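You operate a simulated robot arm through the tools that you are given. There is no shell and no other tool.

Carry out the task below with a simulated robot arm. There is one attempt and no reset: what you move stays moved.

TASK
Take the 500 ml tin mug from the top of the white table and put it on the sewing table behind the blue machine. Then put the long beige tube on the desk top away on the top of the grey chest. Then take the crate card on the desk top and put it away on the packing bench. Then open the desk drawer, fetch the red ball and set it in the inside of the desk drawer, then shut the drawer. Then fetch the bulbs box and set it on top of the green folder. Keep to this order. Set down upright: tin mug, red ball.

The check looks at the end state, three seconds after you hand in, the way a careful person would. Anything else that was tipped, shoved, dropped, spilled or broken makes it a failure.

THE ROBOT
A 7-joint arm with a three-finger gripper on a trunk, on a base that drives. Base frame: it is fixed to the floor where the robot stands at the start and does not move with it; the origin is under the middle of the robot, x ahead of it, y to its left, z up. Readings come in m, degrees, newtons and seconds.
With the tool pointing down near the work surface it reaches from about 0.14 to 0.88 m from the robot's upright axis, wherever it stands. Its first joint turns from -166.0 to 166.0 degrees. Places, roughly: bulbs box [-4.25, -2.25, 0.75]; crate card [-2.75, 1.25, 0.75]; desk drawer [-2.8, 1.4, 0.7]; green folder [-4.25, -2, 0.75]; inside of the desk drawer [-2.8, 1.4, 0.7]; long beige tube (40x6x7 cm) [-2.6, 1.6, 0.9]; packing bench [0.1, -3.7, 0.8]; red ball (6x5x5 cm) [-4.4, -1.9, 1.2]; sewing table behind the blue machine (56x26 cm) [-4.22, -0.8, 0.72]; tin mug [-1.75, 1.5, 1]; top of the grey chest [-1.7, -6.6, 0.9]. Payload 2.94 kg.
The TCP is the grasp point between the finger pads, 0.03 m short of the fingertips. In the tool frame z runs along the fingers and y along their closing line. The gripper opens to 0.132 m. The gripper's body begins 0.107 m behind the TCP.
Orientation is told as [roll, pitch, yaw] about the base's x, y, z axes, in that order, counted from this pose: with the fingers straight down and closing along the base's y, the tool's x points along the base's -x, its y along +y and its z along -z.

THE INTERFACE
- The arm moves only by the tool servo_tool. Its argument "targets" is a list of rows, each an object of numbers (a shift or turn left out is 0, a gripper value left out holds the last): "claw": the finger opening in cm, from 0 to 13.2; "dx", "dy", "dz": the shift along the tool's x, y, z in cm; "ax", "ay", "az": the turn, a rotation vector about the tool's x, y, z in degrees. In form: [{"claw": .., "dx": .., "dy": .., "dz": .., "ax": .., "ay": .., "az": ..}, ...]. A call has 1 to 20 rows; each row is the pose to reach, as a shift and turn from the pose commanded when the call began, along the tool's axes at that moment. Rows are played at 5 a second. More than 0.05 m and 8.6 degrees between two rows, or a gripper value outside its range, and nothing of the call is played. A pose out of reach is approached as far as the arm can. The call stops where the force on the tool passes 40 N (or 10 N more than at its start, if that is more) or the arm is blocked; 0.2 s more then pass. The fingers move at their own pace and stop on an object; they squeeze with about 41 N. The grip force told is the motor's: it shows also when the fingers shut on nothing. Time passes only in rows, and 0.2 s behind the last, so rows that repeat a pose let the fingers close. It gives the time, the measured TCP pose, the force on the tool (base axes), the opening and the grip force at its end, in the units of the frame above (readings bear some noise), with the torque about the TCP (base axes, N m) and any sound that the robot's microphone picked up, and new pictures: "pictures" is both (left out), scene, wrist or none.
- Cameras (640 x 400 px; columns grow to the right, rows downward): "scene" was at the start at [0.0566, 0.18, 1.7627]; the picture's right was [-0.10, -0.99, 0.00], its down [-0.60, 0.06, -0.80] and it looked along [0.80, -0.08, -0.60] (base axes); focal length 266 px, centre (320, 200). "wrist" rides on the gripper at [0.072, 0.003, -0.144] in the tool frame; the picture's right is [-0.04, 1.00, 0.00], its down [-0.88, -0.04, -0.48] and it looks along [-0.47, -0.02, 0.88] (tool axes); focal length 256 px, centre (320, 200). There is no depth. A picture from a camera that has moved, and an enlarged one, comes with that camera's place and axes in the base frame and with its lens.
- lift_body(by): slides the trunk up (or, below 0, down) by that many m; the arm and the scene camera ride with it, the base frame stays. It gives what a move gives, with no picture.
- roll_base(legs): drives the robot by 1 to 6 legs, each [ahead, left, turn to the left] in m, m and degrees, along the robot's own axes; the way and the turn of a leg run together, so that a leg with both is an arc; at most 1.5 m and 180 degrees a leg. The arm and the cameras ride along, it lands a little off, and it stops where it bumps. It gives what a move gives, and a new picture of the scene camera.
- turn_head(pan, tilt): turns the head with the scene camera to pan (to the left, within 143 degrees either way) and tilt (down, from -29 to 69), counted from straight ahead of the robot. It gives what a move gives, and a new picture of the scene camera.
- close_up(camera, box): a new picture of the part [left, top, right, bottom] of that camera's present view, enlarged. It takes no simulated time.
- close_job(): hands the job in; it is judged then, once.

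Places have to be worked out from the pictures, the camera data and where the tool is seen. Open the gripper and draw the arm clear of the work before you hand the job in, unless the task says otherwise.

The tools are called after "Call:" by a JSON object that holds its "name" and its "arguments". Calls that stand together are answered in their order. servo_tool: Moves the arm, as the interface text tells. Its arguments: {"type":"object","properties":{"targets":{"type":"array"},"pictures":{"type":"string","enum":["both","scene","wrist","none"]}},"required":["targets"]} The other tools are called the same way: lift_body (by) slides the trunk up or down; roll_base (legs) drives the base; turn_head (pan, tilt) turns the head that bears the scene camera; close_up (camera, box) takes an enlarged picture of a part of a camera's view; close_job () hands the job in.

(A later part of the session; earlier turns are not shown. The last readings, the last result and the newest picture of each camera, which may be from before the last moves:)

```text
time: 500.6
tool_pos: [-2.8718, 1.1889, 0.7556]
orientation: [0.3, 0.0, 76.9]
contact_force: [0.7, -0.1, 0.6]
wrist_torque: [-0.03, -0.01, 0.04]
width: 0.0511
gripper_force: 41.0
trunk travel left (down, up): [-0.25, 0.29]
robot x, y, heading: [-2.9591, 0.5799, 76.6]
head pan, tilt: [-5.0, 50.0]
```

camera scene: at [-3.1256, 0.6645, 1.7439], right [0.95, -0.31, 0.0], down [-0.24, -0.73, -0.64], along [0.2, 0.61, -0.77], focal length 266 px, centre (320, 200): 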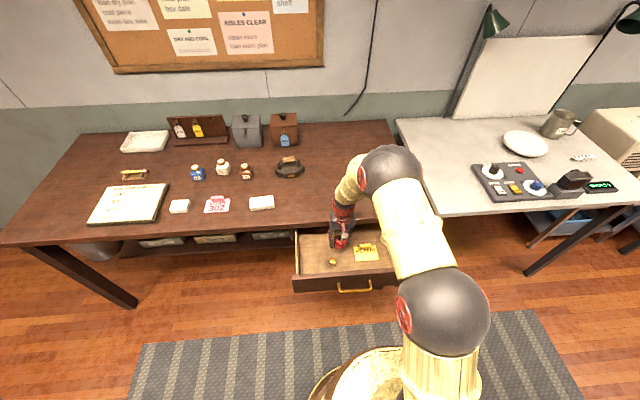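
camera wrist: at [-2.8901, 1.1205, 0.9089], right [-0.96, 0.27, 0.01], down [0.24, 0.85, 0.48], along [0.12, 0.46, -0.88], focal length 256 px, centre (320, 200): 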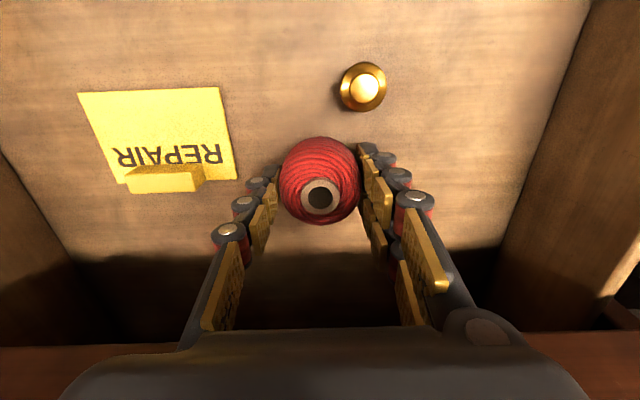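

Call:
{"name": "servo_tool", "arguments": {"targets": [{"dz": 0.3}, {"dz": 0.3}], "pictures": "none"}}

Call:
{"name": "servo_tool", "arguments": {"targets": [{"dz": 0.3}, {"dz": 0.3}], "pictures": "none"}}

Call:
{"name": "servo_tool", "arguments": {"targets": [{"dz": 0.3}, {"dz": 0.3}], "pictures": "wrist"}}

```text
time: 501.2
tool_pos: [-2.8706, 1.1887, 0.7537]
orientation: [0.4, -0.1, 76.9]
contact_force: [-0.3, 0.3, 0.0]
wrist_torque: [-0.02, -0.01, -0.02]
width: 0.051
gripper_force: 41.2
trunk travel left (down, up): [-0.25, 0.29]
robot x, y, heading: [-2.9585, 0.5797, 76.8]
head pan, tilt: [-5.0, 50.0]
```

```text
time: 501.8
tool_pos: [-2.871, 1.1898, 0.7502]
orientation: [0.3, -0.1, 77.0]
contact_force: [-1.4, -0.3, 3.7]
wrist_torque: [-0.06, 0.01, -0.01]
width: 0.0509
gripper_force: 41.0
trunk travel left (down, up): [-0.25, 0.29]
robot x, y, heading: [-2.9563, 0.5808, 76.8]
head pan, tilt: [-5.0, 50.0]
```

```text
time: 502.4
tool_pos: [-2.8697, 1.1917, 0.7506]
orientation: [0.3, -0.5, 76.9]
contact_force: [2.5, 0.5, 33.9]
wrist_torque: [-0.27, -0.26, 0.02]
width: 0.0512
gripper_force: 40.8
trunk travel left (down, up): [-0.25, 0.29]
robot x, y, heading: [-2.9544, 0.5786, 77.0]
head pan, tilt: [-5.0, 50.0]
camera wrist: at [-2.8892, 1.1213, 0.8938], right [-0.96, 0.27, 0.01], down [0.24, 0.84, 0.48], along [0.12, 0.47, -0.88], focal length 256 px, centre (320, 200)
```

wrist: 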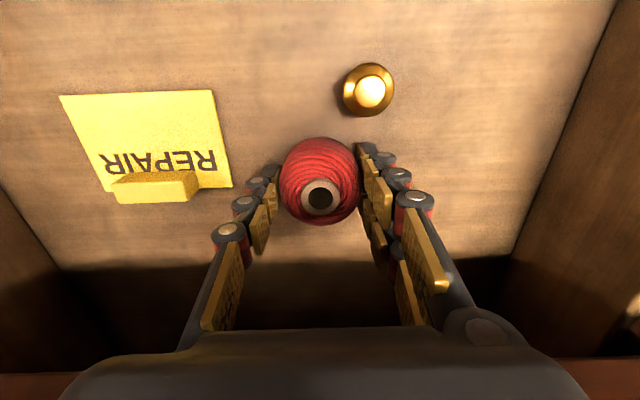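

The ball touches the drawer bottom. I relieve the pressure and open the fingers a little to release.

Call:
{"name": "servo_tool", "arguments": {"targets": [{"dz": -0.2}, {"dz": -0.25}, {"dz": -0.25, "claw": 5.4}, {"dz": -0.25, "claw": 5.8}, {"dz": -0.25, "claw": 6.3}, {"dz": -0.25, "claw": 6.8}, {"dz": -0.25, "claw": 6.8}], "pictures": "wrist"}}

```text
time: 504.0
tool_pos: [-2.8711, 1.1912, 0.75]
orientation: [0.4, 0.0, 77.0]
contact_force: [0.3, 0.6, -0.2]
wrist_torque: [-0.01, 0.02, -0.04]
width: 0.0679
gripper_force: 0.0
trunk travel left (down, up): [-0.25, 0.29]
robot x, y, heading: [-2.9553, 0.5747, 77.1]
head pan, tilt: [-5.0, 50.0]
camera wrist: at [-2.8904, 1.1206, 0.8929], right [-0.96, 0.27, 0.01], down [0.24, 0.85, 0.48], along [0.12, 0.46, -0.88], focal length 256 px, centre (320, 200)
```

wrist: 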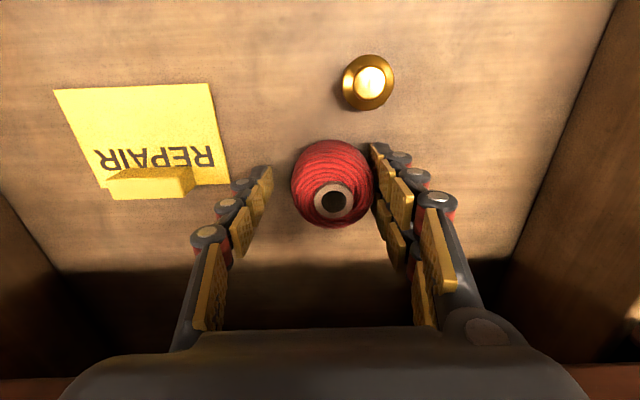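

The ball rests near the left finger. I open slightly more, then lift straight up.

Call:
{"name": "servo_tool", "arguments": {"targets": [{"claw": 7.4}, {"claw": 8.0}, {"claw": 8.0}], "pictures": "wrist"}}

```text
time: 504.8
tool_pos: [-2.8712, 1.1898, 0.7484]
orientation: [0.4, 0.0, 77.0]
contact_force: [-0.4, 0.7, -0.3]
wrist_torque: [0.05, -0.02, -0.03]
width: 0.0801
gripper_force: 0.1
trunk travel left (down, up): [-0.25, 0.29]
robot x, y, heading: [-2.9564, 0.5782, 76.8]
head pan, tilt: [-5.0, 50.0]
camera wrist: at [-2.8903, 1.1207, 0.893], right [-0.96, 0.27, 0.01], down [0.24, 0.85, 0.48], along [0.12, 0.46, -0.88], focal length 256 px, centre (320, 200)
```

wrist: 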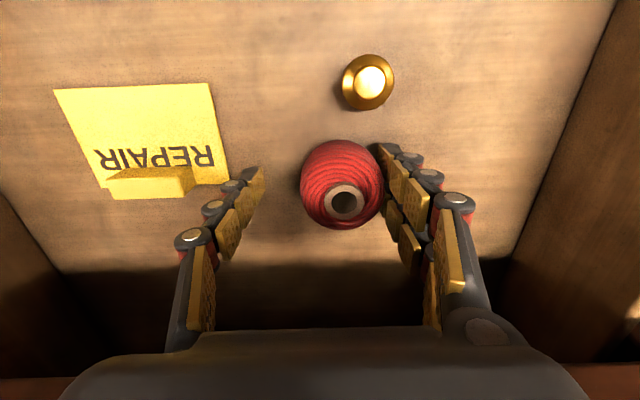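

The ball followed the left finger a little. I wait a moment without moving to see whether it is at rest.

Call:
{"name": "servo_tool", "arguments": {"targets": [{"claw": 8.0}, {"claw": 8.0}, {"claw": 8.0}, {"claw": 8.0}, {"claw": 8.0}], "pictures": "wrist"}}

```text
time: 506.0
tool_pos: [-2.8707, 1.1897, 0.7496]
orientation: [0.2, 0.1, 76.9]
contact_force: [0.6, -0.5, 0.6]
wrist_torque: [-0.05, -0.03, 0.0]
width: 0.0799
gripper_force: 0.1
trunk travel left (down, up): [-0.25, 0.29]
robot x, y, heading: [-2.9612, 0.5752, 76.9]
head pan, tilt: [-5.0, 50.0]
camera wrist: at [-2.8903, 1.1207, 0.893], right [-0.96, 0.27, 0.01], down [0.24, 0.85, 0.48], along [0.12, 0.46, -0.88], focal length 256 px, centre (320, 200)
```

wrist: 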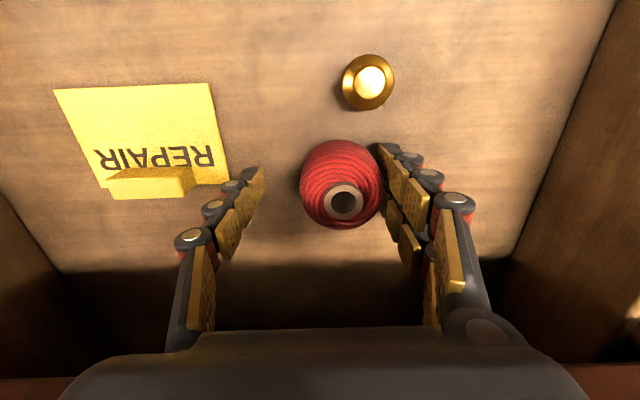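

It is at rest beside the left finger. I shift the hand 1.2 cm left so the ball is centred between the fingers, and check that it stays put.

Call:
{"name": "servo_tool", "arguments": {"targets": [{"dy": 0.6}, {"dy": 1.2}, {"dy": 1.2}], "pictures": "wrist"}}

```text
time: 506.8
tool_pos: [-2.8825, 1.1929, 0.7491]
orientation: [0.3, -0.2, 77.0]
contact_force: [-0.6, -0.1, 0.0]
wrist_torque: [-0.01, -0.03, 0.0]
width: 0.0801
gripper_force: 0.0
trunk travel left (down, up): [-0.25, 0.29]
robot x, y, heading: [-2.9588, 0.579, 77.1]
head pan, tilt: [-5.0, 50.0]
camera wrist: at [-2.9023, 1.1234, 0.8928], right [-0.96, 0.27, 0.01], down [0.24, 0.85, 0.48], along [0.12, 0.46, -0.88], focal length 256 px, centre (320, 200)
```

wrist: 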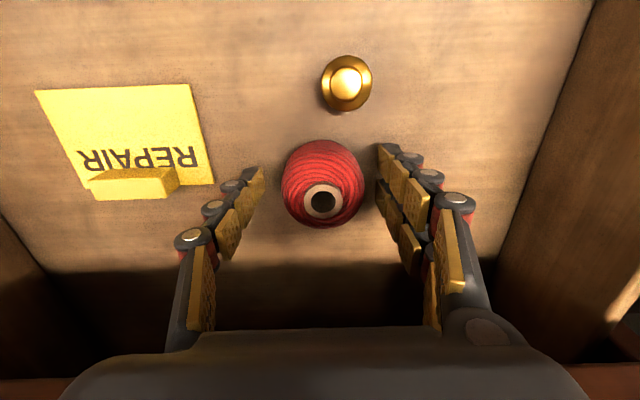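

The ball stays put upright, free of both fingers. I lift the hand straight up.

Call:
{"name": "servo_tool", "arguments": {"targets": [{"dz": -2}, {"dz": -5}, {"dz": -9}, {"dz": -13}, {"dz": -17}, {"dz": -21}, {"dz": -25}, {"dz": -29}, {"dz": -33}]}}

```text
time: 508.8
tool_pos: [-2.8801, 1.1912, 1.0794]
orientation: [0.3, 0.0, 77.0]
contact_force: [-1.0, 0.5, -0.7]
wrist_torque: [0.02, -0.01, -0.04]
width: 0.0803
gripper_force: 0.1
trunk travel left (down, up): [-0.25, 0.29]
robot x, y, heading: [-2.9557, 0.5769, 76.9]
head pan, tilt: [-5.0, 50.0]
camera scene: at [-3.1257, 0.6636, 1.7439], right [0.95, -0.31, 0.0], down [-0.24, -0.73, -0.64], along [0.2, 0.61, -0.77], focal length 266 px, centre (320, 200)
camera wrist: at [-2.8994, 1.1219, 1.2224], right [-0.96, 0.27, 0.01], down [0.24, 0.85, 0.48], along [0.12, 0.46, -0.88], focal length 256 px, centre (320, 200)
```

scene: 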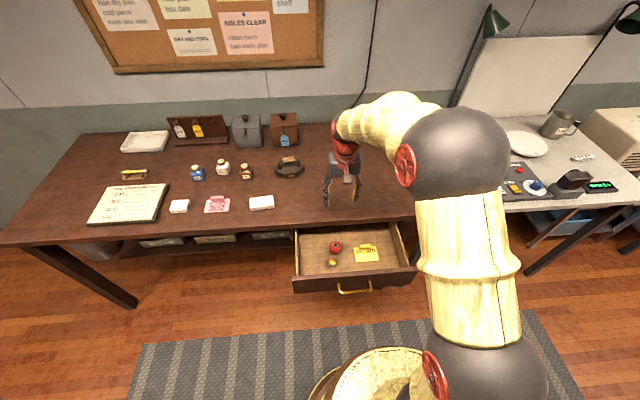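
wrist: 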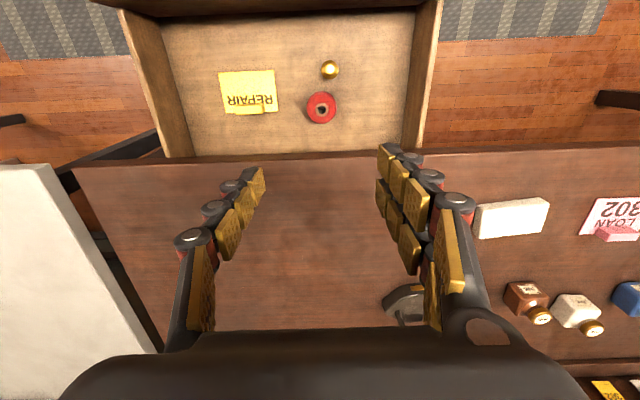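

The ball sits upright in the drawer. To shut it I will grip the handle again and push; I back off, retract and re-pose the tool as for opening.

Call:
{"name": "servo_tool", "arguments": {"targets": [{"dx": 2, "dz": -3}, {"dx": 5, "dz": -6}, {"dx": 8, "dz": -9}, {"dx": 11, "dz": -12}, {"dx": 14, "dz": -12}], "pictures": "none"}}

Call:
{"name": "roll_base", "arguments": {"legs": [[-0.12, 0, 0]]}}

Call:
{"name": "servo_tool", "arguments": {"targets": [{"az": -8.5}, {"az": -17}, {"az": -25.5}, {"az": -34}, {"az": -42.5}, {"az": -51}, {"az": -59.5}, {"az": -68}, {"az": -76.5}, {"az": -85}, {"az": -90}], "pictures": "none"}}

Call:
{"name": "servo_tool", "arguments": {"targets": [{"ax": 8, "claw": 6}, {"ax": 16, "claw": 5}, {"ax": 24, "claw": 5}, {"ax": 32}, {"ax": 40}, {"ax": 45}, {"ax": 45}]}}

```text
time: 510.0
tool_pos: [-2.913, 1.055, 1.2006]
orientation: [0.4, -0.1, 77.0]
contact_force: [0.4, -0.3, -0.5]
wrist_torque: [0.05, -0.03, 0.0]
width: 0.08
gripper_force: 0.1
trunk travel left (down, up): [-0.25, 0.29]
robot x, y, heading: [-2.9546, 0.577, 77.0]
head pan, tilt: [-5.0, 50.0]
```

```text
time: 511.3
tool_pos: [-2.9419, 0.9362, 1.2007]
orientation: [0.3, -0.1, 77.2]
contact_force: [0.3, -0.6, 1.1]
wrist_torque: [0.05, -0.03, 0.0]
width: 0.0797
gripper_force: 0.0
trunk travel left (down, up): [-0.25, 0.29]
robot x, y, heading: [-2.9847, 0.4576, 77.0]
head pan, tilt: [-5.0, 50.0]
camera scene: at [-3.1536, 0.5432, 1.7439], right [0.95, -0.31, 0.0], down [-0.24, -0.73, -0.64], along [0.2, 0.61, -0.77], focal length 266 px, centre (320, 200)
```

scene: 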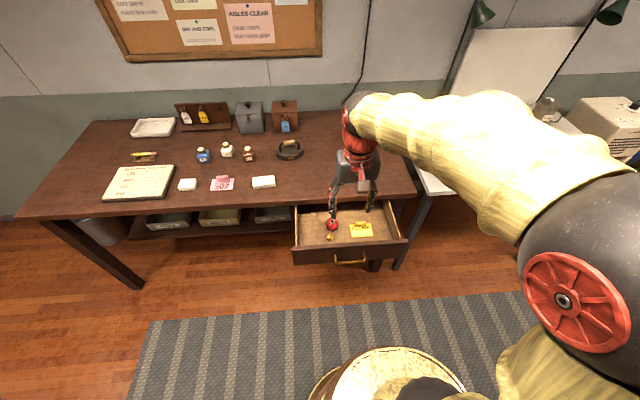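

```text
time: 513.7
tool_pos: [-2.9409, 0.9357, 1.2001]
orientation: [-0.2, -0.3, 167.2]
contact_force: [0.3, 1.1, -0.3]
wrist_torque: [0.01, 0.05, -0.01]
width: 0.0799
gripper_force: 0.0
trunk travel left (down, up): [-0.25, 0.29]
robot x, y, heading: [-2.9881, 0.4602, 76.8]
head pan, tilt: [-5.0, 50.0]
```

```text
time: 515.3
tool_pos: [-2.941, 0.9357, 1.1997]
orientation: [-45.2, -0.4, 167.3]
contact_force: [1.0, -0.3, -0.1]
wrist_torque: [-0.01, 0.0, -0.06]
width: 0.0499
gripper_force: 0.1
trunk travel left (down, up): [-0.25, 0.29]
robot x, y, heading: [-2.9816, 0.4604, 77.0]
head pan, tilt: [-5.0, 50.0]
camera scene: at [-3.1535, 0.5442, 1.7439], right [0.95, -0.31, 0.0], down [-0.24, -0.73, -0.64], along [0.2, 0.61, -0.77], focal length 266 px, centre (320, 200)
camera wrist: at [-2.8941, 0.8199, 1.2989], right [-0.2, -0.68, -0.71], down [-0.92, -0.11, 0.37], along [-0.33, 0.73, -0.6], focal length 256 px, centre (320, 200)
```

scene: 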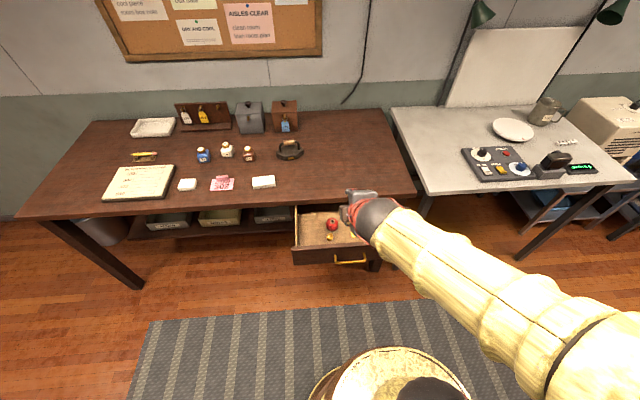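
wrist: 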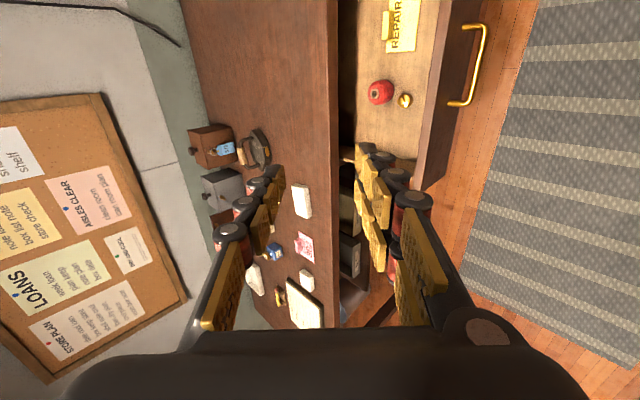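

The bar (open position) is at (-2.882, 0.982, 0.755). I lower the trunk and bring the hand to 10 cm short of it.

Call:
{"name": "lift_body", "arguments": {"by": -0.15}}

Call:
{"name": "servo_tool", "arguments": {"targets": [{"dx": 0.8, "dy": 2.8, "dz": 2.5}, {"dx": 1.6, "dy": 5.6, "dz": 5.0}, {"dx": 2.4, "dy": 8.4, "dz": 7.5}, {"dx": 3.1, "dy": 11.2, "dz": 9.9}, {"dx": 3.9, "dy": 13.9, "dz": 12.4}, {"dx": 4.7, "dy": 16.7, "dz": 14.9}, {"dx": 4.7, "dy": 16.7, "dz": 14.9}]}}

```text
time: 517.0
tool_pos: [-2.9424, 0.9382, 1.0505]
orientation: [-45.1, -0.3, 167.1]
contact_force: [0.1, 0.2, -0.2]
wrist_torque: [-0.01, -0.01, 0.02]
width: 0.0498
gripper_force: 0.0
trunk travel left (down, up): [-0.1, 0.44]
robot x, y, heading: [-2.987, 0.4593, 77.1]
head pan, tilt: [-5.0, 50.0]
```

```text
time: 518.6
tool_pos: [-2.8975, 0.9141, 0.8335]
orientation: [-44.9, -0.5, 166.1]
contact_force: [0.6, 0.5, 0.2]
wrist_torque: [-0.06, -0.04, 0.01]
width: 0.0499
gripper_force: 0.0
out of reach, approached as far as the arm can: row 6, 7
trunk travel left (down, up): [-0.1, 0.44]
robot x, y, heading: [-2.9858, 0.4631, 77.2]
head pan, tilt: [-5.0, 50.0]
camera scene: at [-3.1534, 0.5443, 1.5939], right [0.95, -0.31, 0.0], down [-0.24, -0.73, -0.64], along [0.2, 0.61, -0.77], focal length 266 px, centre (320, 200)
camera wrist: at [-2.8515, 0.7964, 0.932], right [-0.21, -0.67, -0.71], down [-0.93, -0.09, 0.37], along [-0.31, 0.73, -0.6], focal length 256 px, centre (320, 200)
```

scene: 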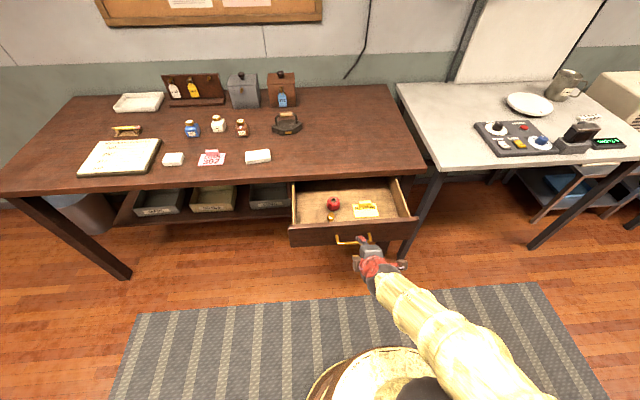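
wrist: 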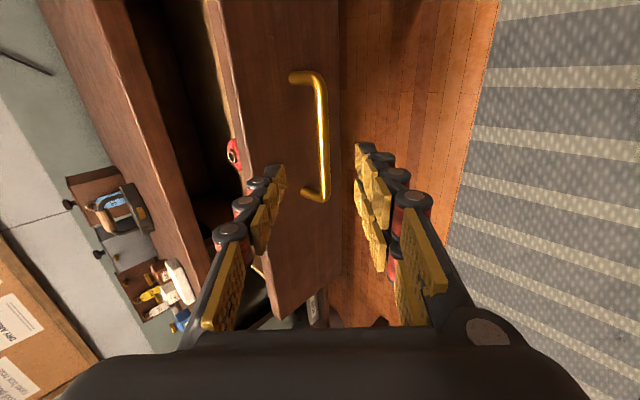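

The arm is slightly too cramped; I back the base off 8 cm and re-approach.

Call:
{"name": "roll_base", "arguments": {"legs": [[-0.08, 0, 0]]}}

Call:
{"name": "servo_tool", "arguments": {"targets": [{"dx": 0.3, "dy": -1.9, "dz": 1.9}, {"dx": 0.5, "dy": -3.8, "dz": 3.8}, {"dx": 0.5, "dy": -5.6, "dz": 5.6}, {"dx": 0.5, "dy": -5.6, "dz": 5.6}]}}

```text
time: 519.7
tool_pos: [-2.9149, 0.8354, 0.8338]
orientation: [-45.1, 0.1, 166.7]
contact_force: [1.2, 1.2, 0.0]
wrist_torque: [0.0, 0.04, 0.02]
width: 0.0497
gripper_force: 0.1
trunk travel left (down, up): [-0.1, 0.44]
robot x, y, heading: [-3.0045, 0.3793, 77.0]
head pan, tilt: [-5.0, 50.0]
camera scene: at [-3.1713, 0.4663, 1.5939], right [0.95, -0.31, 0.0], down [-0.24, -0.73, -0.64], along [0.2, 0.61, -0.77], focal length 266 px, centre (320, 200)
```

scene: 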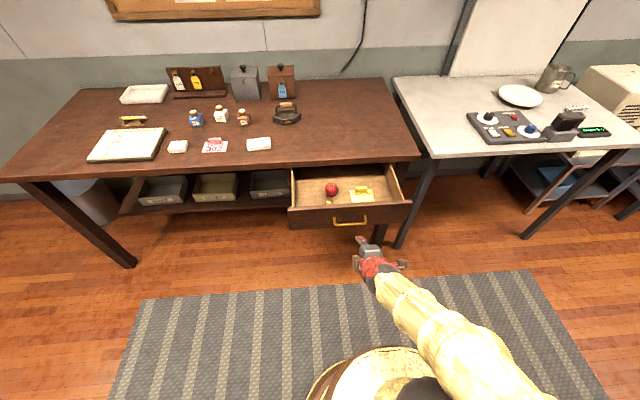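

```text
time: 520.7
tool_pos: [-2.8923, 0.9113, 0.8336]
orientation: [-45.1, 0.1, 166.7]
contact_force: [-0.2, -0.2, -0.5]
wrist_torque: [-0.05, 0.02, -0.01]
width: 0.05
gripper_force: 0.0
trunk travel left (down, up): [-0.1, 0.44]
robot x, y, heading: [-3.0035, 0.3786, 76.8]
head pan, tilt: [-5.0, 50.0]
camera scene: at [-3.1713, 0.4663, 1.5939], right [0.95, -0.31, 0.0], down [-0.24, -0.73, -0.64], along [0.2, 0.61, -0.77], focal length 266 px, centre (320, 200)
camera wrist: at [-2.8455, 0.7939, 0.9323], right [-0.2, -0.68, -0.71], down [-0.93, -0.1, 0.36], along [-0.31, 0.73, -0.61], focal length 256 px, centre (320, 200)
```

scene: 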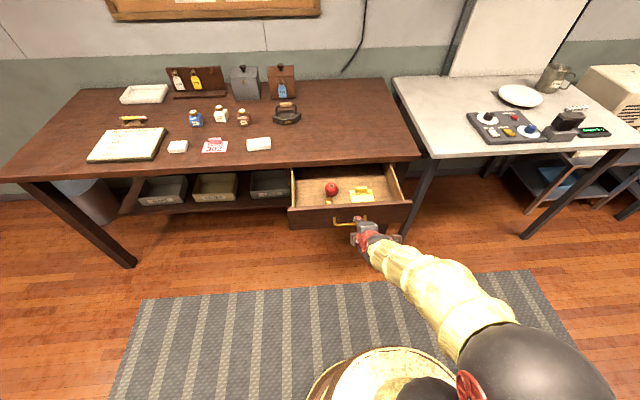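
wrist: 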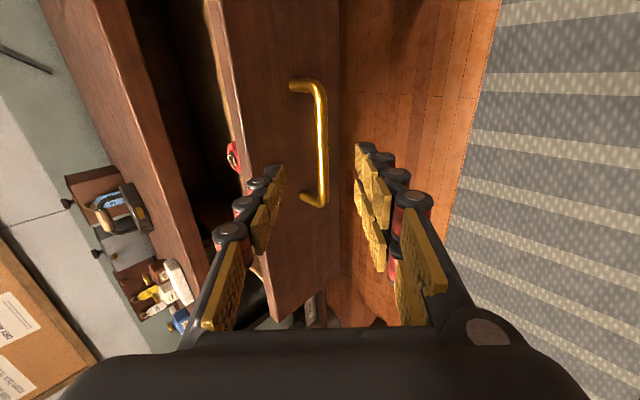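

The bar is centred, about 10 cm ahead. I advance 5 cm, check, then close in.

Call:
{"name": "servo_tool", "arguments": {"targets": [{"dz": 2}, {"dz": 4}, {"dz": 5.5}, {"dz": 5.5}], "pictures": "wrist"}}

```text
time: 521.7
tool_pos: [-2.8846, 0.95, 0.7922]
orientation: [-45.0, 0.5, 166.2]
contact_force: [0.5, -0.1, -0.1]
wrist_torque: [0.04, 0.03, 0.01]
width: 0.0501
gripper_force: 0.1
trunk travel left (down, up): [-0.1, 0.44]
robot x, y, heading: [-3.0041, 0.3807, 76.8]
head pan, tilt: [-5.0, 50.0]
camera wrist: at [-2.8399, 0.833, 0.894], right [-0.2, -0.68, -0.71], down [-0.93, -0.09, 0.36], along [-0.31, 0.73, -0.61], focal length 256 px, centre (320, 200)
```

wrist: 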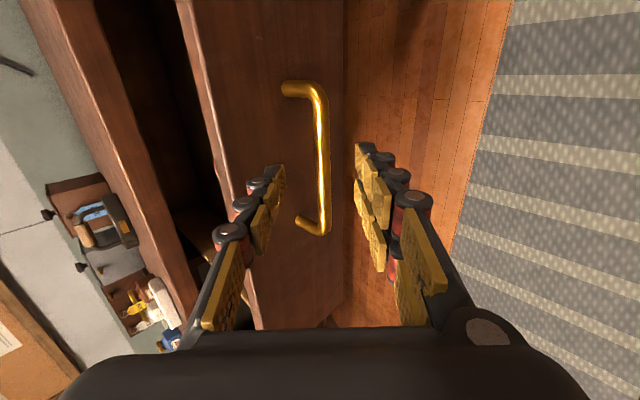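

I advance 3.3 cm more and close on the bar.

Call:
{"name": "servo_tool", "arguments": {"targets": [{"dz": 1.7}, {"dz": 3.3}, {"dz": 3.3}, {"dz": 3.3, "claw": 3}, {"dz": 3.3, "claw": 1}, {"dz": 3.3, "claw": 0}, {"dz": 3.3, "claw": 0}, {"dz": 3.3, "claw": 0}], "pictures": "wrist"}}

```text
time: 523.5
tool_pos: [-2.8814, 0.9739, 0.7722]
orientation: [-44.9, 0.6, 166.2]
contact_force: [-0.9, -1.4, -7.3]
wrist_torque: [-0.14, -0.19, 0.25]
width: 0.0111
gripper_force: 33.5
out of reach, approached as far as the arm can: row 2, 3, 4, 5, 6, 7, 8
trunk travel left (down, up): [-0.1, 0.44]
robot x, y, heading: [-2.9997, 0.38, 77.2]
head pan, tilt: [-5.0, 50.0]
camera wrist: at [-2.8374, 0.8572, 0.8723], right [-0.2, -0.68, -0.7], down [-0.93, -0.09, 0.36], along [-0.3, 0.73, -0.61], focal length 256 px, centre (320, 200)
```

wrist: 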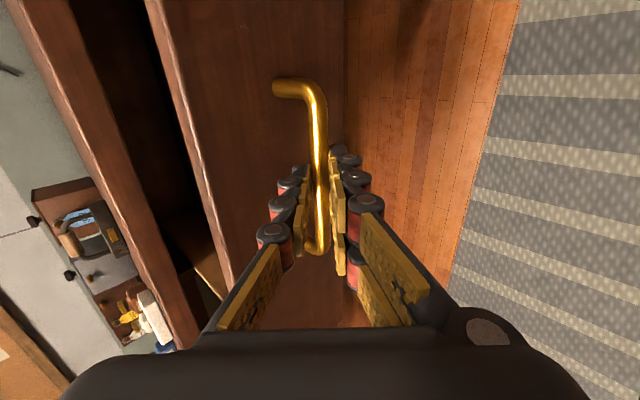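

Gripped again. I push the drawer in, straight ahead, 10 cm first.

Call:
{"name": "servo_tool", "arguments": {"targets": [{"dy": -1.4, "dz": 1.4}, {"dy": -2.8, "dz": 2.8}, {"dy": -4.2, "dz": 4.2}, {"dy": -5.7, "dz": 5.7}, {"dy": -7.1, "dz": 7.1}, {"dy": -7.1, "dz": 7.1}], "pictures": "wrist"}}

```text
time: 524.9
tool_pos: [-2.8588, 1.0738, 0.7724]
orientation: [-45.0, 0.1, 166.7]
contact_force: [-16.3, 3.5, -10.1]
wrist_torque: [-0.06, 0.32, 0.66]
width: 0.0114
gripper_force: 38.6
trunk travel left (down, up): [-0.1, 0.44]
robot x, y, heading: [-3.0038, 0.3833, 77.0]
head pan, tilt: [-5.0, 50.0]
camera wrist: at [-2.8118, 0.9564, 0.8713], right [-0.2, -0.68, -0.71], down [-0.93, -0.1, 0.36], along [-0.32, 0.73, -0.61], focal length 256 px, centre (320, 200)
```

wrist: 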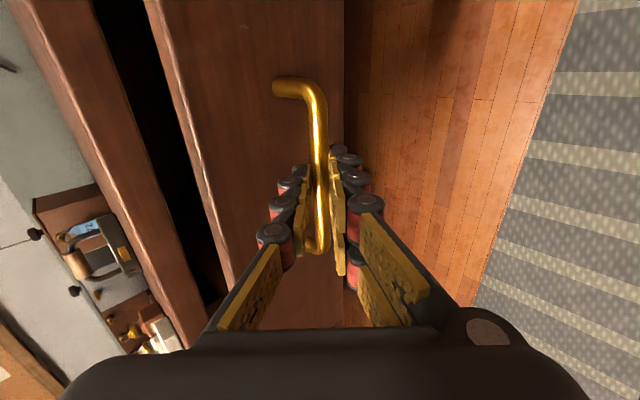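

It slides well. I trim the sideways load and push 10 cm more.

Call:
{"name": "servo_tool", "arguments": {"targets": [{"dx": -0.12}, {"dx": -0.12, "dy": -1.4, "dz": 1.4}, {"dx": -0.12, "dy": -2.8, "dz": 2.8}, {"dx": -0.12, "dy": -4.2, "dz": 4.2}, {"dx": -0.12, "dy": -5.7, "dz": 5.7}, {"dx": -0.12, "dy": -7.1, "dz": 7.1}, {"dx": -0.12, "dy": -7.1, "dz": 7.1}], "pictures": "wrist"}}

```text
time: 526.5
tool_pos: [-2.8357, 1.1692, 0.771]
orientation: [-45.0, 0.2, 166.6]
contact_force: [-0.5, 0.0, -15.2]
wrist_torque: [-0.23, -0.27, 0.26]
width: 0.0111
gripper_force: 38.7
trunk travel left (down, up): [-0.1, 0.44]
robot x, y, heading: [-3.0028, 0.3809, 77.1]
head pan, tilt: [-5.0, 50.0]
camera wrist: at [-2.7894, 1.0526, 0.8713], right [-0.2, -0.68, -0.71], down [-0.93, -0.1, 0.36], along [-0.31, 0.73, -0.61], focal length 256 px, centre (320, 200)
```

wrist: 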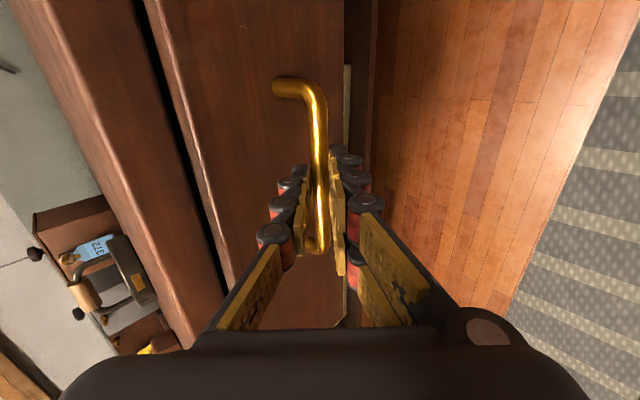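

About 3 cm remain. I push in small steps until it stops.

Call:
{"name": "servo_tool", "arguments": {"targets": [{"dy": -0.5, "dz": 0.6}, {"dy": -1.0, "dz": 1.1}, {"dy": -1.5, "dz": 1.65}, {"dy": -2.0, "dz": 2.15}, {"dy": -2.3, "dz": 2.45}, {"dy": -2.3, "dz": 2.45}], "pictures": "both"}}

```text
time: 527.6
tool_pos: [-2.829, 1.1942, 0.7732]
orientation: [-44.9, 0.1, 166.9]
contact_force: [-6.2, -23.7, 15.6]
wrist_torque: [-0.24, -0.37, 0.14]
width: 0.0111
gripper_force: 38.3
trunk travel left (down, up): [-0.1, 0.44]
robot x, y, heading: [-3.0063, 0.376, 77.2]
head pan, tilt: [-5.0, 50.0]
stopped in row 5: the force on the tool passed its limit at 46 N (the readings are from after the stop); the commanded pose is now the measured one
camera scene: at [-3.1723, 0.4621, 1.5943], right [0.95, -0.31, 0.0], down [-0.24, -0.73, -0.64], along [0.2, 0.61, -0.76], focal length 266 px, centre (320, 200)
camera wrist: at [-2.7832, 1.0775, 0.8714], right [-0.2, -0.68, -0.71], down [-0.93, -0.1, 0.36], along [-0.32, 0.73, -0.61], focal length 256 px, centre (320, 200)
```

scene: 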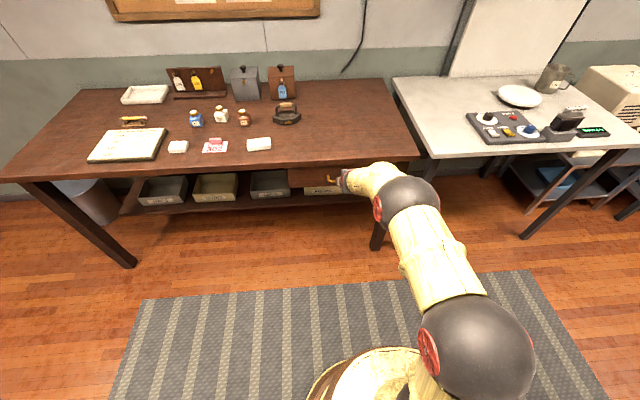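
wrist: 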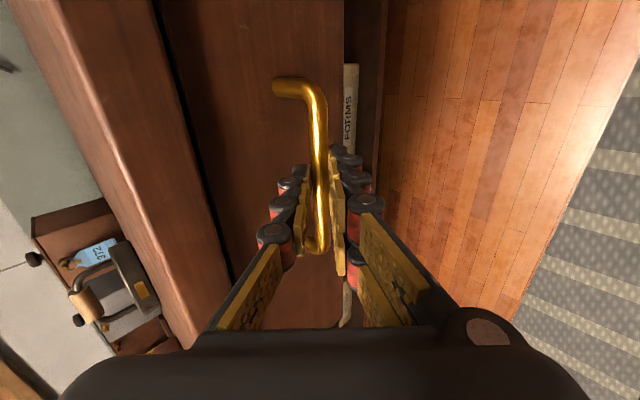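

The force rose sharply: the drawer is at its stop. I ease off, release the handle and withdraw.

Call:
{"name": "servo_tool", "arguments": {"targets": [{"claw": 2}, {"claw": 3.5}, {"claw": 5}, {"claw": 5}, {"claw": 5, "dz": -3}, {"claw": 5, "dz": -7}, {"claw": 5, "dz": -11}, {"claw": 5, "dz": -15}], "pictures": "both"}}

Call:
{"name": "close_up", "arguments": {"camera": "scene", "box": [270, 140, 430, 240]}}

```text
time: 529.4
tool_pos: [-2.8523, 1.0917, 0.8751]
orientation: [-44.6, 0.1, 166.7]
contact_force: [0.4, 0.9, -0.6]
wrist_torque: [-0.04, 0.0, -0.01]
width: 0.05
gripper_force: 0.1
trunk travel left (down, up): [-0.1, 0.44]
robot x, y, heading: [-3.0036, 0.3817, 77.3]
head pan, tilt: [-5.0, 50.0]
camera scene: at [-3.1714, 0.4659, 1.5939], right [0.95, -0.31, 0.0], down [-0.24, -0.73, -0.64], along [0.2, 0.61, -0.77], focal length 266 px, centre (320, 200)
camera wrist: at [-2.806, 0.9758, 0.9762], right [-0.2, -0.68, -0.7], down [-0.93, -0.1, 0.36], along [-0.32, 0.73, -0.61], focal length 256 px, centre (320, 200)
```

scene: 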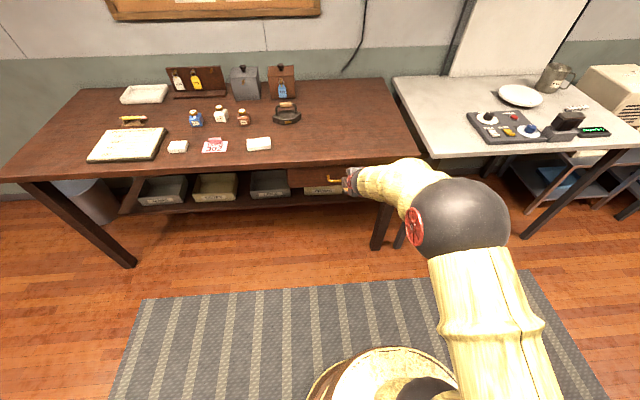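
wrist: 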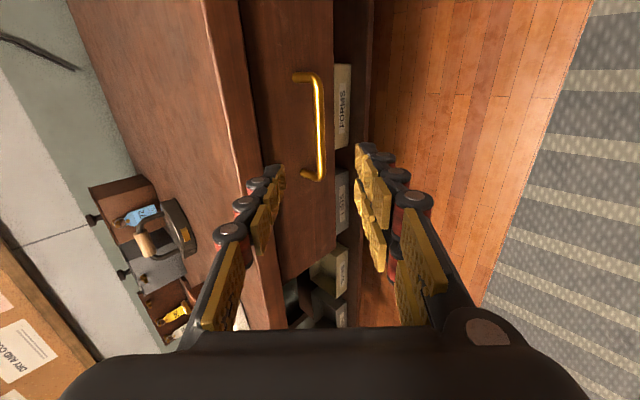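

```text
4.00 times, centred on (350, 190) of scene
camera zoom: at [-3.1714, 0.4659, 1.5939], right [0.95, -0.31, 0.0], down [-0.24, -0.73, -0.64], along [0.2, 0.61, -0.77], focal length 1065 px, centre (200, 240)
```

zoom: 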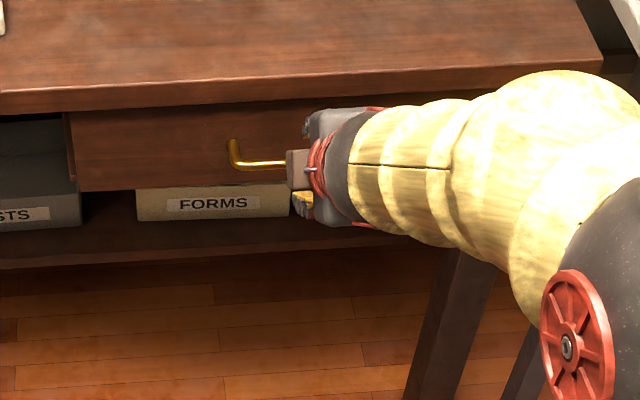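

The bar is back at y≈1.213 as originally, so the drawer is shut. I raise the hand and trunk and straighten the tool.

Call:
{"name": "servo_tool", "arguments": {"targets": [{"dz": -4}, {"dy": -1.5, "dz": -8}, {"dy": -4, "dz": -11}, {"dy": -7, "dz": -14}, {"dy": -10, "dz": -17}], "pictures": "none"}}

Call:
{"name": "lift_body", "arguments": {"by": 0.15}}

Call:
{"name": "servo_tool", "arguments": {"targets": [{"ax": -8, "claw": 8}, {"ax": -16, "claw": 10}, {"ax": -24, "claw": 13.2}, {"ax": -32}, {"ax": -40}, {"ax": -45}], "pictures": "none"}}

Call:
{"name": "servo_tool", "arguments": {"targets": [{"az": 8.5}, {"az": 17}, {"az": 25.5}, {"az": 34}, {"az": 42.5}, {"az": 51}, {"az": 59.5}, {"az": 68}, {"az": 76.5}, {"az": 85}, {"az": 90}], "pictures": "scene"}}

Call:
{"name": "close_up", "arguments": {"camera": "scene", "box": [240, 150, 432, 270]}}

```text
time: 530.6
tool_pos: [-2.8637, 1.0458, 1.0649]
orientation: [-44.5, 0.3, 166.8]
contact_force: [0.5, 1.1, -0.3]
wrist_torque: [-0.13, 0.04, -0.05]
width: 0.0504
gripper_force: 0.2
trunk travel left (down, up): [-0.1, 0.44]
robot x, y, heading: [-3.0026, 0.3803, 77.1]
head pan, tilt: [-5.0, 50.0]
```

```text
time: 532.3
tool_pos: [-2.8629, 1.0467, 1.2161]
orientation: [-44.9, 0.1, 166.7]
contact_force: [0.5, 0.9, -0.1]
wrist_torque: [0.02, 0.0, 0.0]
width: 0.0498
gripper_force: 0.1
trunk travel left (down, up): [-0.25, 0.29]
robot x, y, heading: [-3.0025, 0.3829, 77.1]
head pan, tilt: [-5.0, 50.0]
```

```text
time: 533.7
tool_pos: [-2.8634, 1.0491, 1.2161]
orientation: [0.3, 0.2, 166.8]
contact_force: [0.7, 1.0, 1.0]
wrist_torque: [-0.03, -0.02, 0.0]
width: 0.1318
gripper_force: 0.1
trunk travel left (down, up): [-0.25, 0.29]
robot x, y, heading: [-3.0007, 0.382, 77.2]
head pan, tilt: [-5.0, 50.0]
```

```text
time: 536.1
tool_pos: [-2.8637, 1.0461, 1.217]
orientation: [0.0, 0.1, 76.7]
contact_force: [0.0, -1.0, 0.2]
wrist_torque: [0.0, 0.0, -0.01]
width: 0.1321
gripper_force: 0.0
trunk travel left (down, up): [-0.25, 0.29]
robot x, y, heading: [-3.003, 0.379, 77.1]
head pan, tilt: [-5.0, 50.0]
camera scene: at [-3.1714, 0.4658, 1.7439], right [0.95, -0.31, 0.0], down [-0.24, -0.73, -0.64], along [0.2, 0.61, -0.77], focal length 266 px, centre (320, 200)
```

scene: 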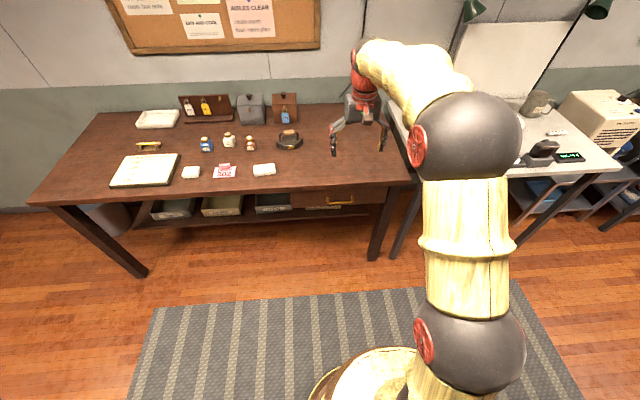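

```text
3.33 times, centred on (336, 210) of scene
camera zoom: at [-3.1714, 0.4658, 1.7439], right [0.95, -0.31, 0.0], down [-0.24, -0.73, -0.64], along [0.2, 0.61, -0.77], focal length 888 px, centre (267, 167)
```

zoom: 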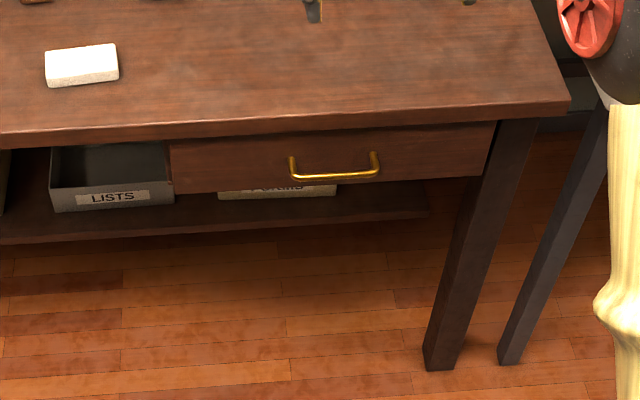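

The drawer is shut. Now I drive back to the rack for the bulbs box and the green folder.

Call:
{"name": "roll_base", "arguments": {"legs": [[0.12, 0.75, 0], [-0.3, 0.75, 0], [0, 0, -90], [-0.14, -1.02, 0], [-0.15, -0.6, 0], [0, -0.9, 0]]}}

Call:
{"name": "turn_head", "arguments": {"pan": 0, "tilt": 40}}

```text
time: 557.8
tool_pos: [-4.4155, -1.3981, 1.2091]
orientation: [-0.4, 0.8, -5.7]
contact_force: [0.1, 0.1, -0.6]
wrist_torque: [0.0, -0.01, -0.04]
width: 0.132
gripper_force: 0.1
trunk travel left (down, up): [-0.25, 0.29]
robot x, y, heading: [-5.0973, -1.3527, -6.7]
head pan, tilt: [-5.0, 50.0]
stopped in leg 6: the robot was blocked; the commanded pose is now the measured one
camera scene: at [-5.0253, -1.1667, 1.7424], right [-0.2, -0.98, 0.01], down [-0.75, 0.15, -0.64], along [0.63, -0.13, -0.77], focal length 266 px, centre (320, 200)
```

scene: 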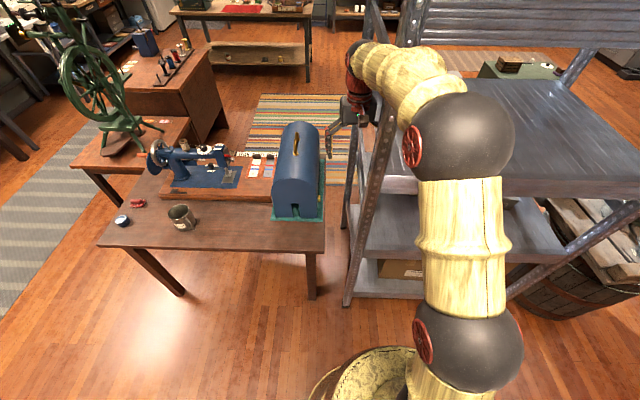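

```text
time: 558.6
tool_pos: [-4.4149, -1.3988, 1.2102]
orientation: [-0.4, 0.7, -5.9]
contact_force: [-0.2, 0.2, 0.0]
wrist_torque: [-0.01, -0.01, 0.01]
width: 0.1324
gripper_force: 0.0
trunk travel left (down, up): [-0.25, 0.29]
robot x, y, heading: [-5.0989, -1.3508, -6.9]
head pan, tilt: [0.0, 40.0]
camera scene: at [-5.0154, -1.1593, 1.7563], right [-0.12, -0.99, 0.01], down [-0.64, 0.07, -0.76], along [0.76, -0.1, -0.64], focal length 266 px, centre (320, 200)
```

scene: 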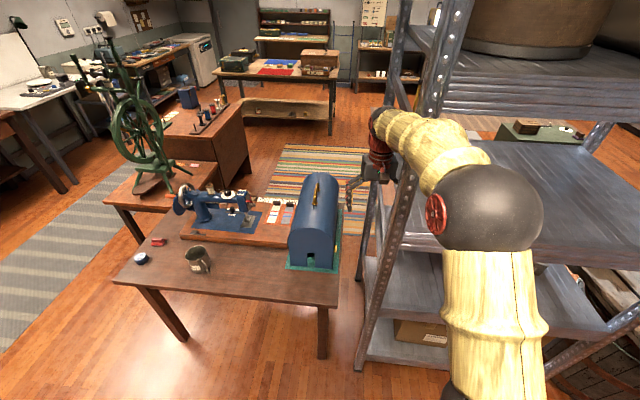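

The arm was still extended and met the rack's corner post; the robot stopped. I move back left to free it and check the rack.

Call:
{"name": "roll_base", "arguments": {"legs": [[0, 0.12, 0]]}}

Call:
{"name": "turn_head", "arguments": {"pan": -25, "tilt": 30}}

```text
time: 559.8
tool_pos: [-4.4026, -1.2905, 1.2128]
orientation: [-0.2, 0.6, -6.0]
contact_force: [-0.7, 1.0, 0.1]
wrist_torque: [-0.06, 0.01, -0.01]
width: 0.1319
gripper_force: 0.0
trunk travel left (down, up): [-0.25, 0.29]
robot x, y, heading: [-5.0815, -1.2326, -6.6]
head pan, tilt: [0.0, 40.0]
camera scene: at [-5.0043, -1.0505, 1.7579], right [-0.12, -0.99, 0.0], down [-0.64, 0.08, -0.77], along [0.76, -0.09, -0.64], focal length 266 px, centre (320, 200)
```

scene: 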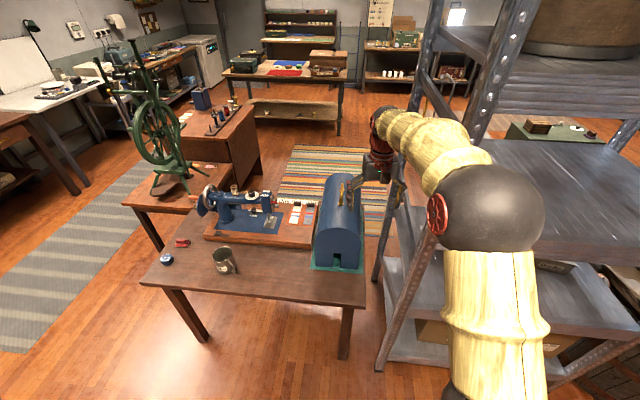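

```text
time: 560.7
tool_pos: [-4.4034, -1.2908, 1.2115]
orientation: [-0.1, 0.6, -6.0]
contact_force: [-0.6, -0.7, 0.9]
wrist_torque: [0.01, 0.0, -0.02]
width: 0.132
gripper_force: 0.0
trunk travel left (down, up): [-0.25, 0.29]
robot x, y, heading: [-5.0834, -1.2319, -7.1]
head pan, tilt: [-25.0, 30.0]
camera scene: at [-5.0121, -1.0894, 1.7734], right [-0.53, -0.85, 0.0], down [-0.43, 0.26, -0.87], along [0.74, -0.46, -0.5], focal length 266 px, centre (320, 200)
```

scene: 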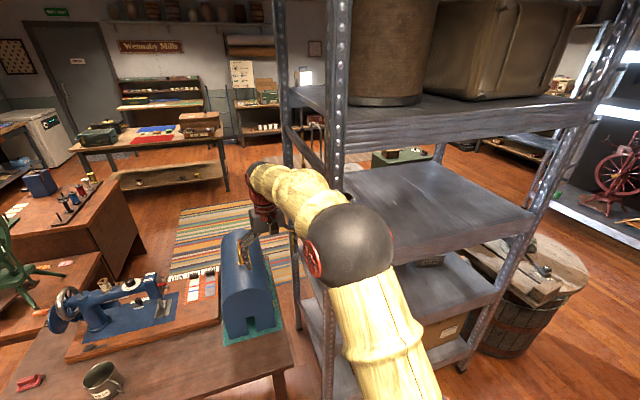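

The rack and its load look undisturbed. I move further left, clear of the post, and retract the arm properly.

Call:
{"name": "roll_base", "arguments": {"legs": [[0, 0.35, 0]]}}

Call:
{"name": "servo_tool", "arguments": {"targets": [{"dx": 3, "dz": -0.5}, {"dx": 6, "dz": -1}, {"dx": 9, "dz": -1.5}, {"dx": 12, "dz": -2}, {"dx": 15, "dz": -2.5}, {"dx": 18, "dz": -3}, {"dx": 21, "dz": -3}, {"dx": 23, "dz": -3}], "pictures": "scene"}}

Call:
{"name": "turn_head", "arguments": {"pan": -45, "tilt": 25}}

```text
time: 563.0
tool_pos: [-4.3615, -0.9394, 1.2125]
orientation: [0.0, 0.5, -6.0]
contact_force: [-0.2, 0.8, -0.4]
wrist_torque: [-0.01, 0.0, 0.02]
width: 0.132
gripper_force: 0.1
trunk travel left (down, up): [-0.25, 0.29]
robot x, y, heading: [-5.041, -0.8804, -6.9]
head pan, tilt: [-25.0, 30.0]
camera scene: at [-4.9707, -0.7392, 1.7733], right [-0.53, -0.85, 0.0], down [-0.43, 0.26, -0.87], along [0.74, -0.46, -0.5], focal length 266 px, centre (320, 200)
```

scene: 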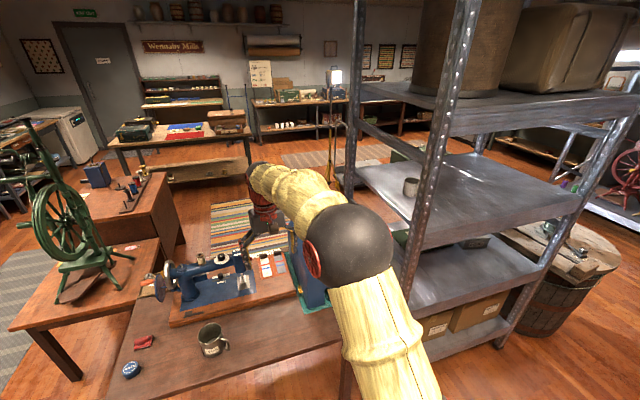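

```text
time: 564.8
tool_pos: [-4.5905, -0.9144, 1.245]
orientation: [-0.2, 0.6, -6.0]
contact_force: [-0.5, 0.4, -0.1]
wrist_torque: [-0.01, -0.02, 0.0]
width: 0.132
gripper_force: 0.1
trunk travel left (down, up): [-0.25, 0.29]
robot x, y, heading: [-5.0412, -0.8809, -6.7]
head pan, tilt: [-25.0, 30.0]
camera scene: at [-4.9715, -0.7397, 1.7734], right [-0.53, -0.85, 0.0], down [-0.43, 0.26, -0.87], along [0.74, -0.46, -0.5], focal length 266 px, centre (320, 200)
```

scene: 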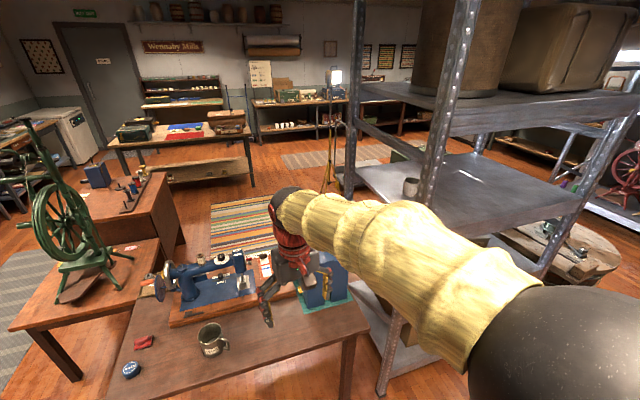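

```text
time: 565.6
tool_pos: [-4.5895, -0.9159, 1.246]
orientation: [-0.1, 0.6, -6.0]
contact_force: [0.0, 0.0, -0.4]
wrist_torque: [0.0, -0.01, 0.01]
width: 0.1319
gripper_force: 0.0
trunk travel left (down, up): [-0.25, 0.29]
robot x, y, heading: [-5.0406, -0.8807, -6.5]
head pan, tilt: [-45.0, 25.0]
camera scene: at [-4.9908, -0.7645, 1.7814], right [-0.78, -0.62, 0.0], down [-0.26, 0.33, -0.91], along [0.56, -0.71, -0.42], focal length 266 px, centre (320, 200)
```

scene: 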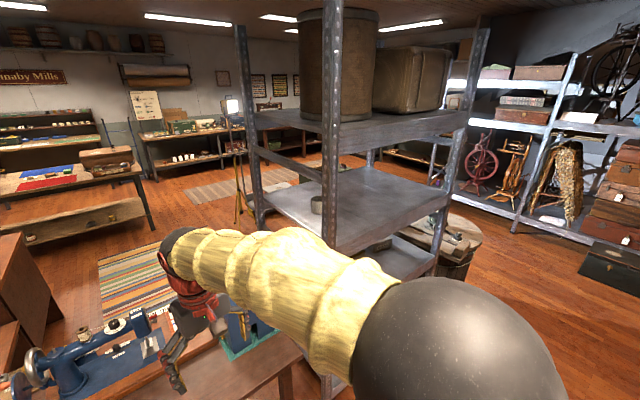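

All is standing as before. I straighten the heading and move along the rack's front with the arm retracted, keeping clear.

Call:
{"name": "roll_base", "arguments": {"legs": [[-0.28, 0, -6.5], [0, -0.6, 0], [0.1, -0.5, 0]]}}

Call:
{"name": "turn_head", "arguments": {"pan": 0, "tilt": 40}}

```text
time: 573.1
tool_pos: [-5.0273, -2.006, 1.2456]
orientation: [-0.1, 0.6, -12.2]
contact_force: [0.7, 0.8, -1.4]
wrist_torque: [0.01, 0.0, -0.01]
width: 0.1319
gripper_force: 0.0
trunk travel left (down, up): [-0.25, 0.29]
robot x, y, heading: [-5.4724, -1.9234, -12.8]
head pan, tilt: [-45.0, 25.0]
camera scene: at [-5.4096, -1.8129, 1.7814], right [-0.85, -0.53, 0.0], down [-0.22, 0.36, -0.91], along [0.48, -0.77, -0.42], focal length 266 px, centre (320, 200)
```

scene: 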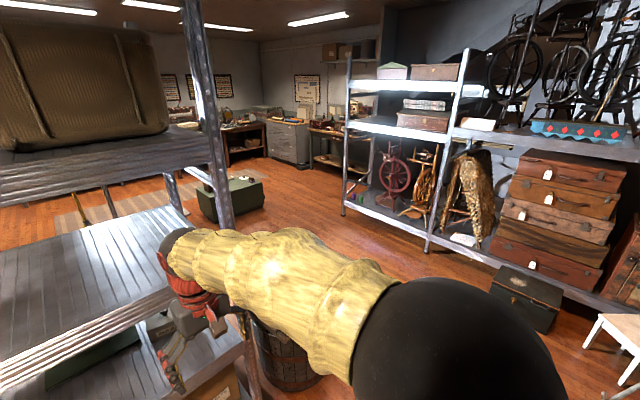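

```text
time: 574.3
tool_pos: [-5.0261, -2.0044, 1.2454]
orientation: [-0.1, 0.6, -12.2]
contact_force: [-0.1, -0.6, 0.5]
wrist_torque: [0.0, 0.02, -0.04]
width: 0.1323
gripper_force: 0.1
trunk travel left (down, up): [-0.25, 0.29]
robot x, y, heading: [-5.4737, -1.9241, -12.8]
head pan, tilt: [0.0, 40.0]
camera scene: at [-5.3757, -1.7535, 1.7581], right [-0.22, -0.97, 0.0], down [-0.63, 0.14, -0.77], along [0.75, -0.17, -0.64], focal length 266 px, centre (320, 200)
```

scene: 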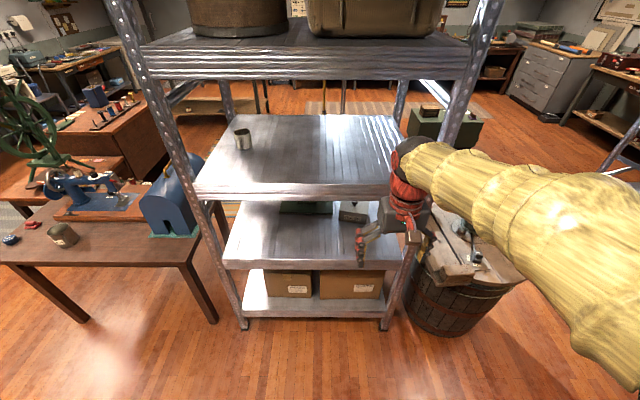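

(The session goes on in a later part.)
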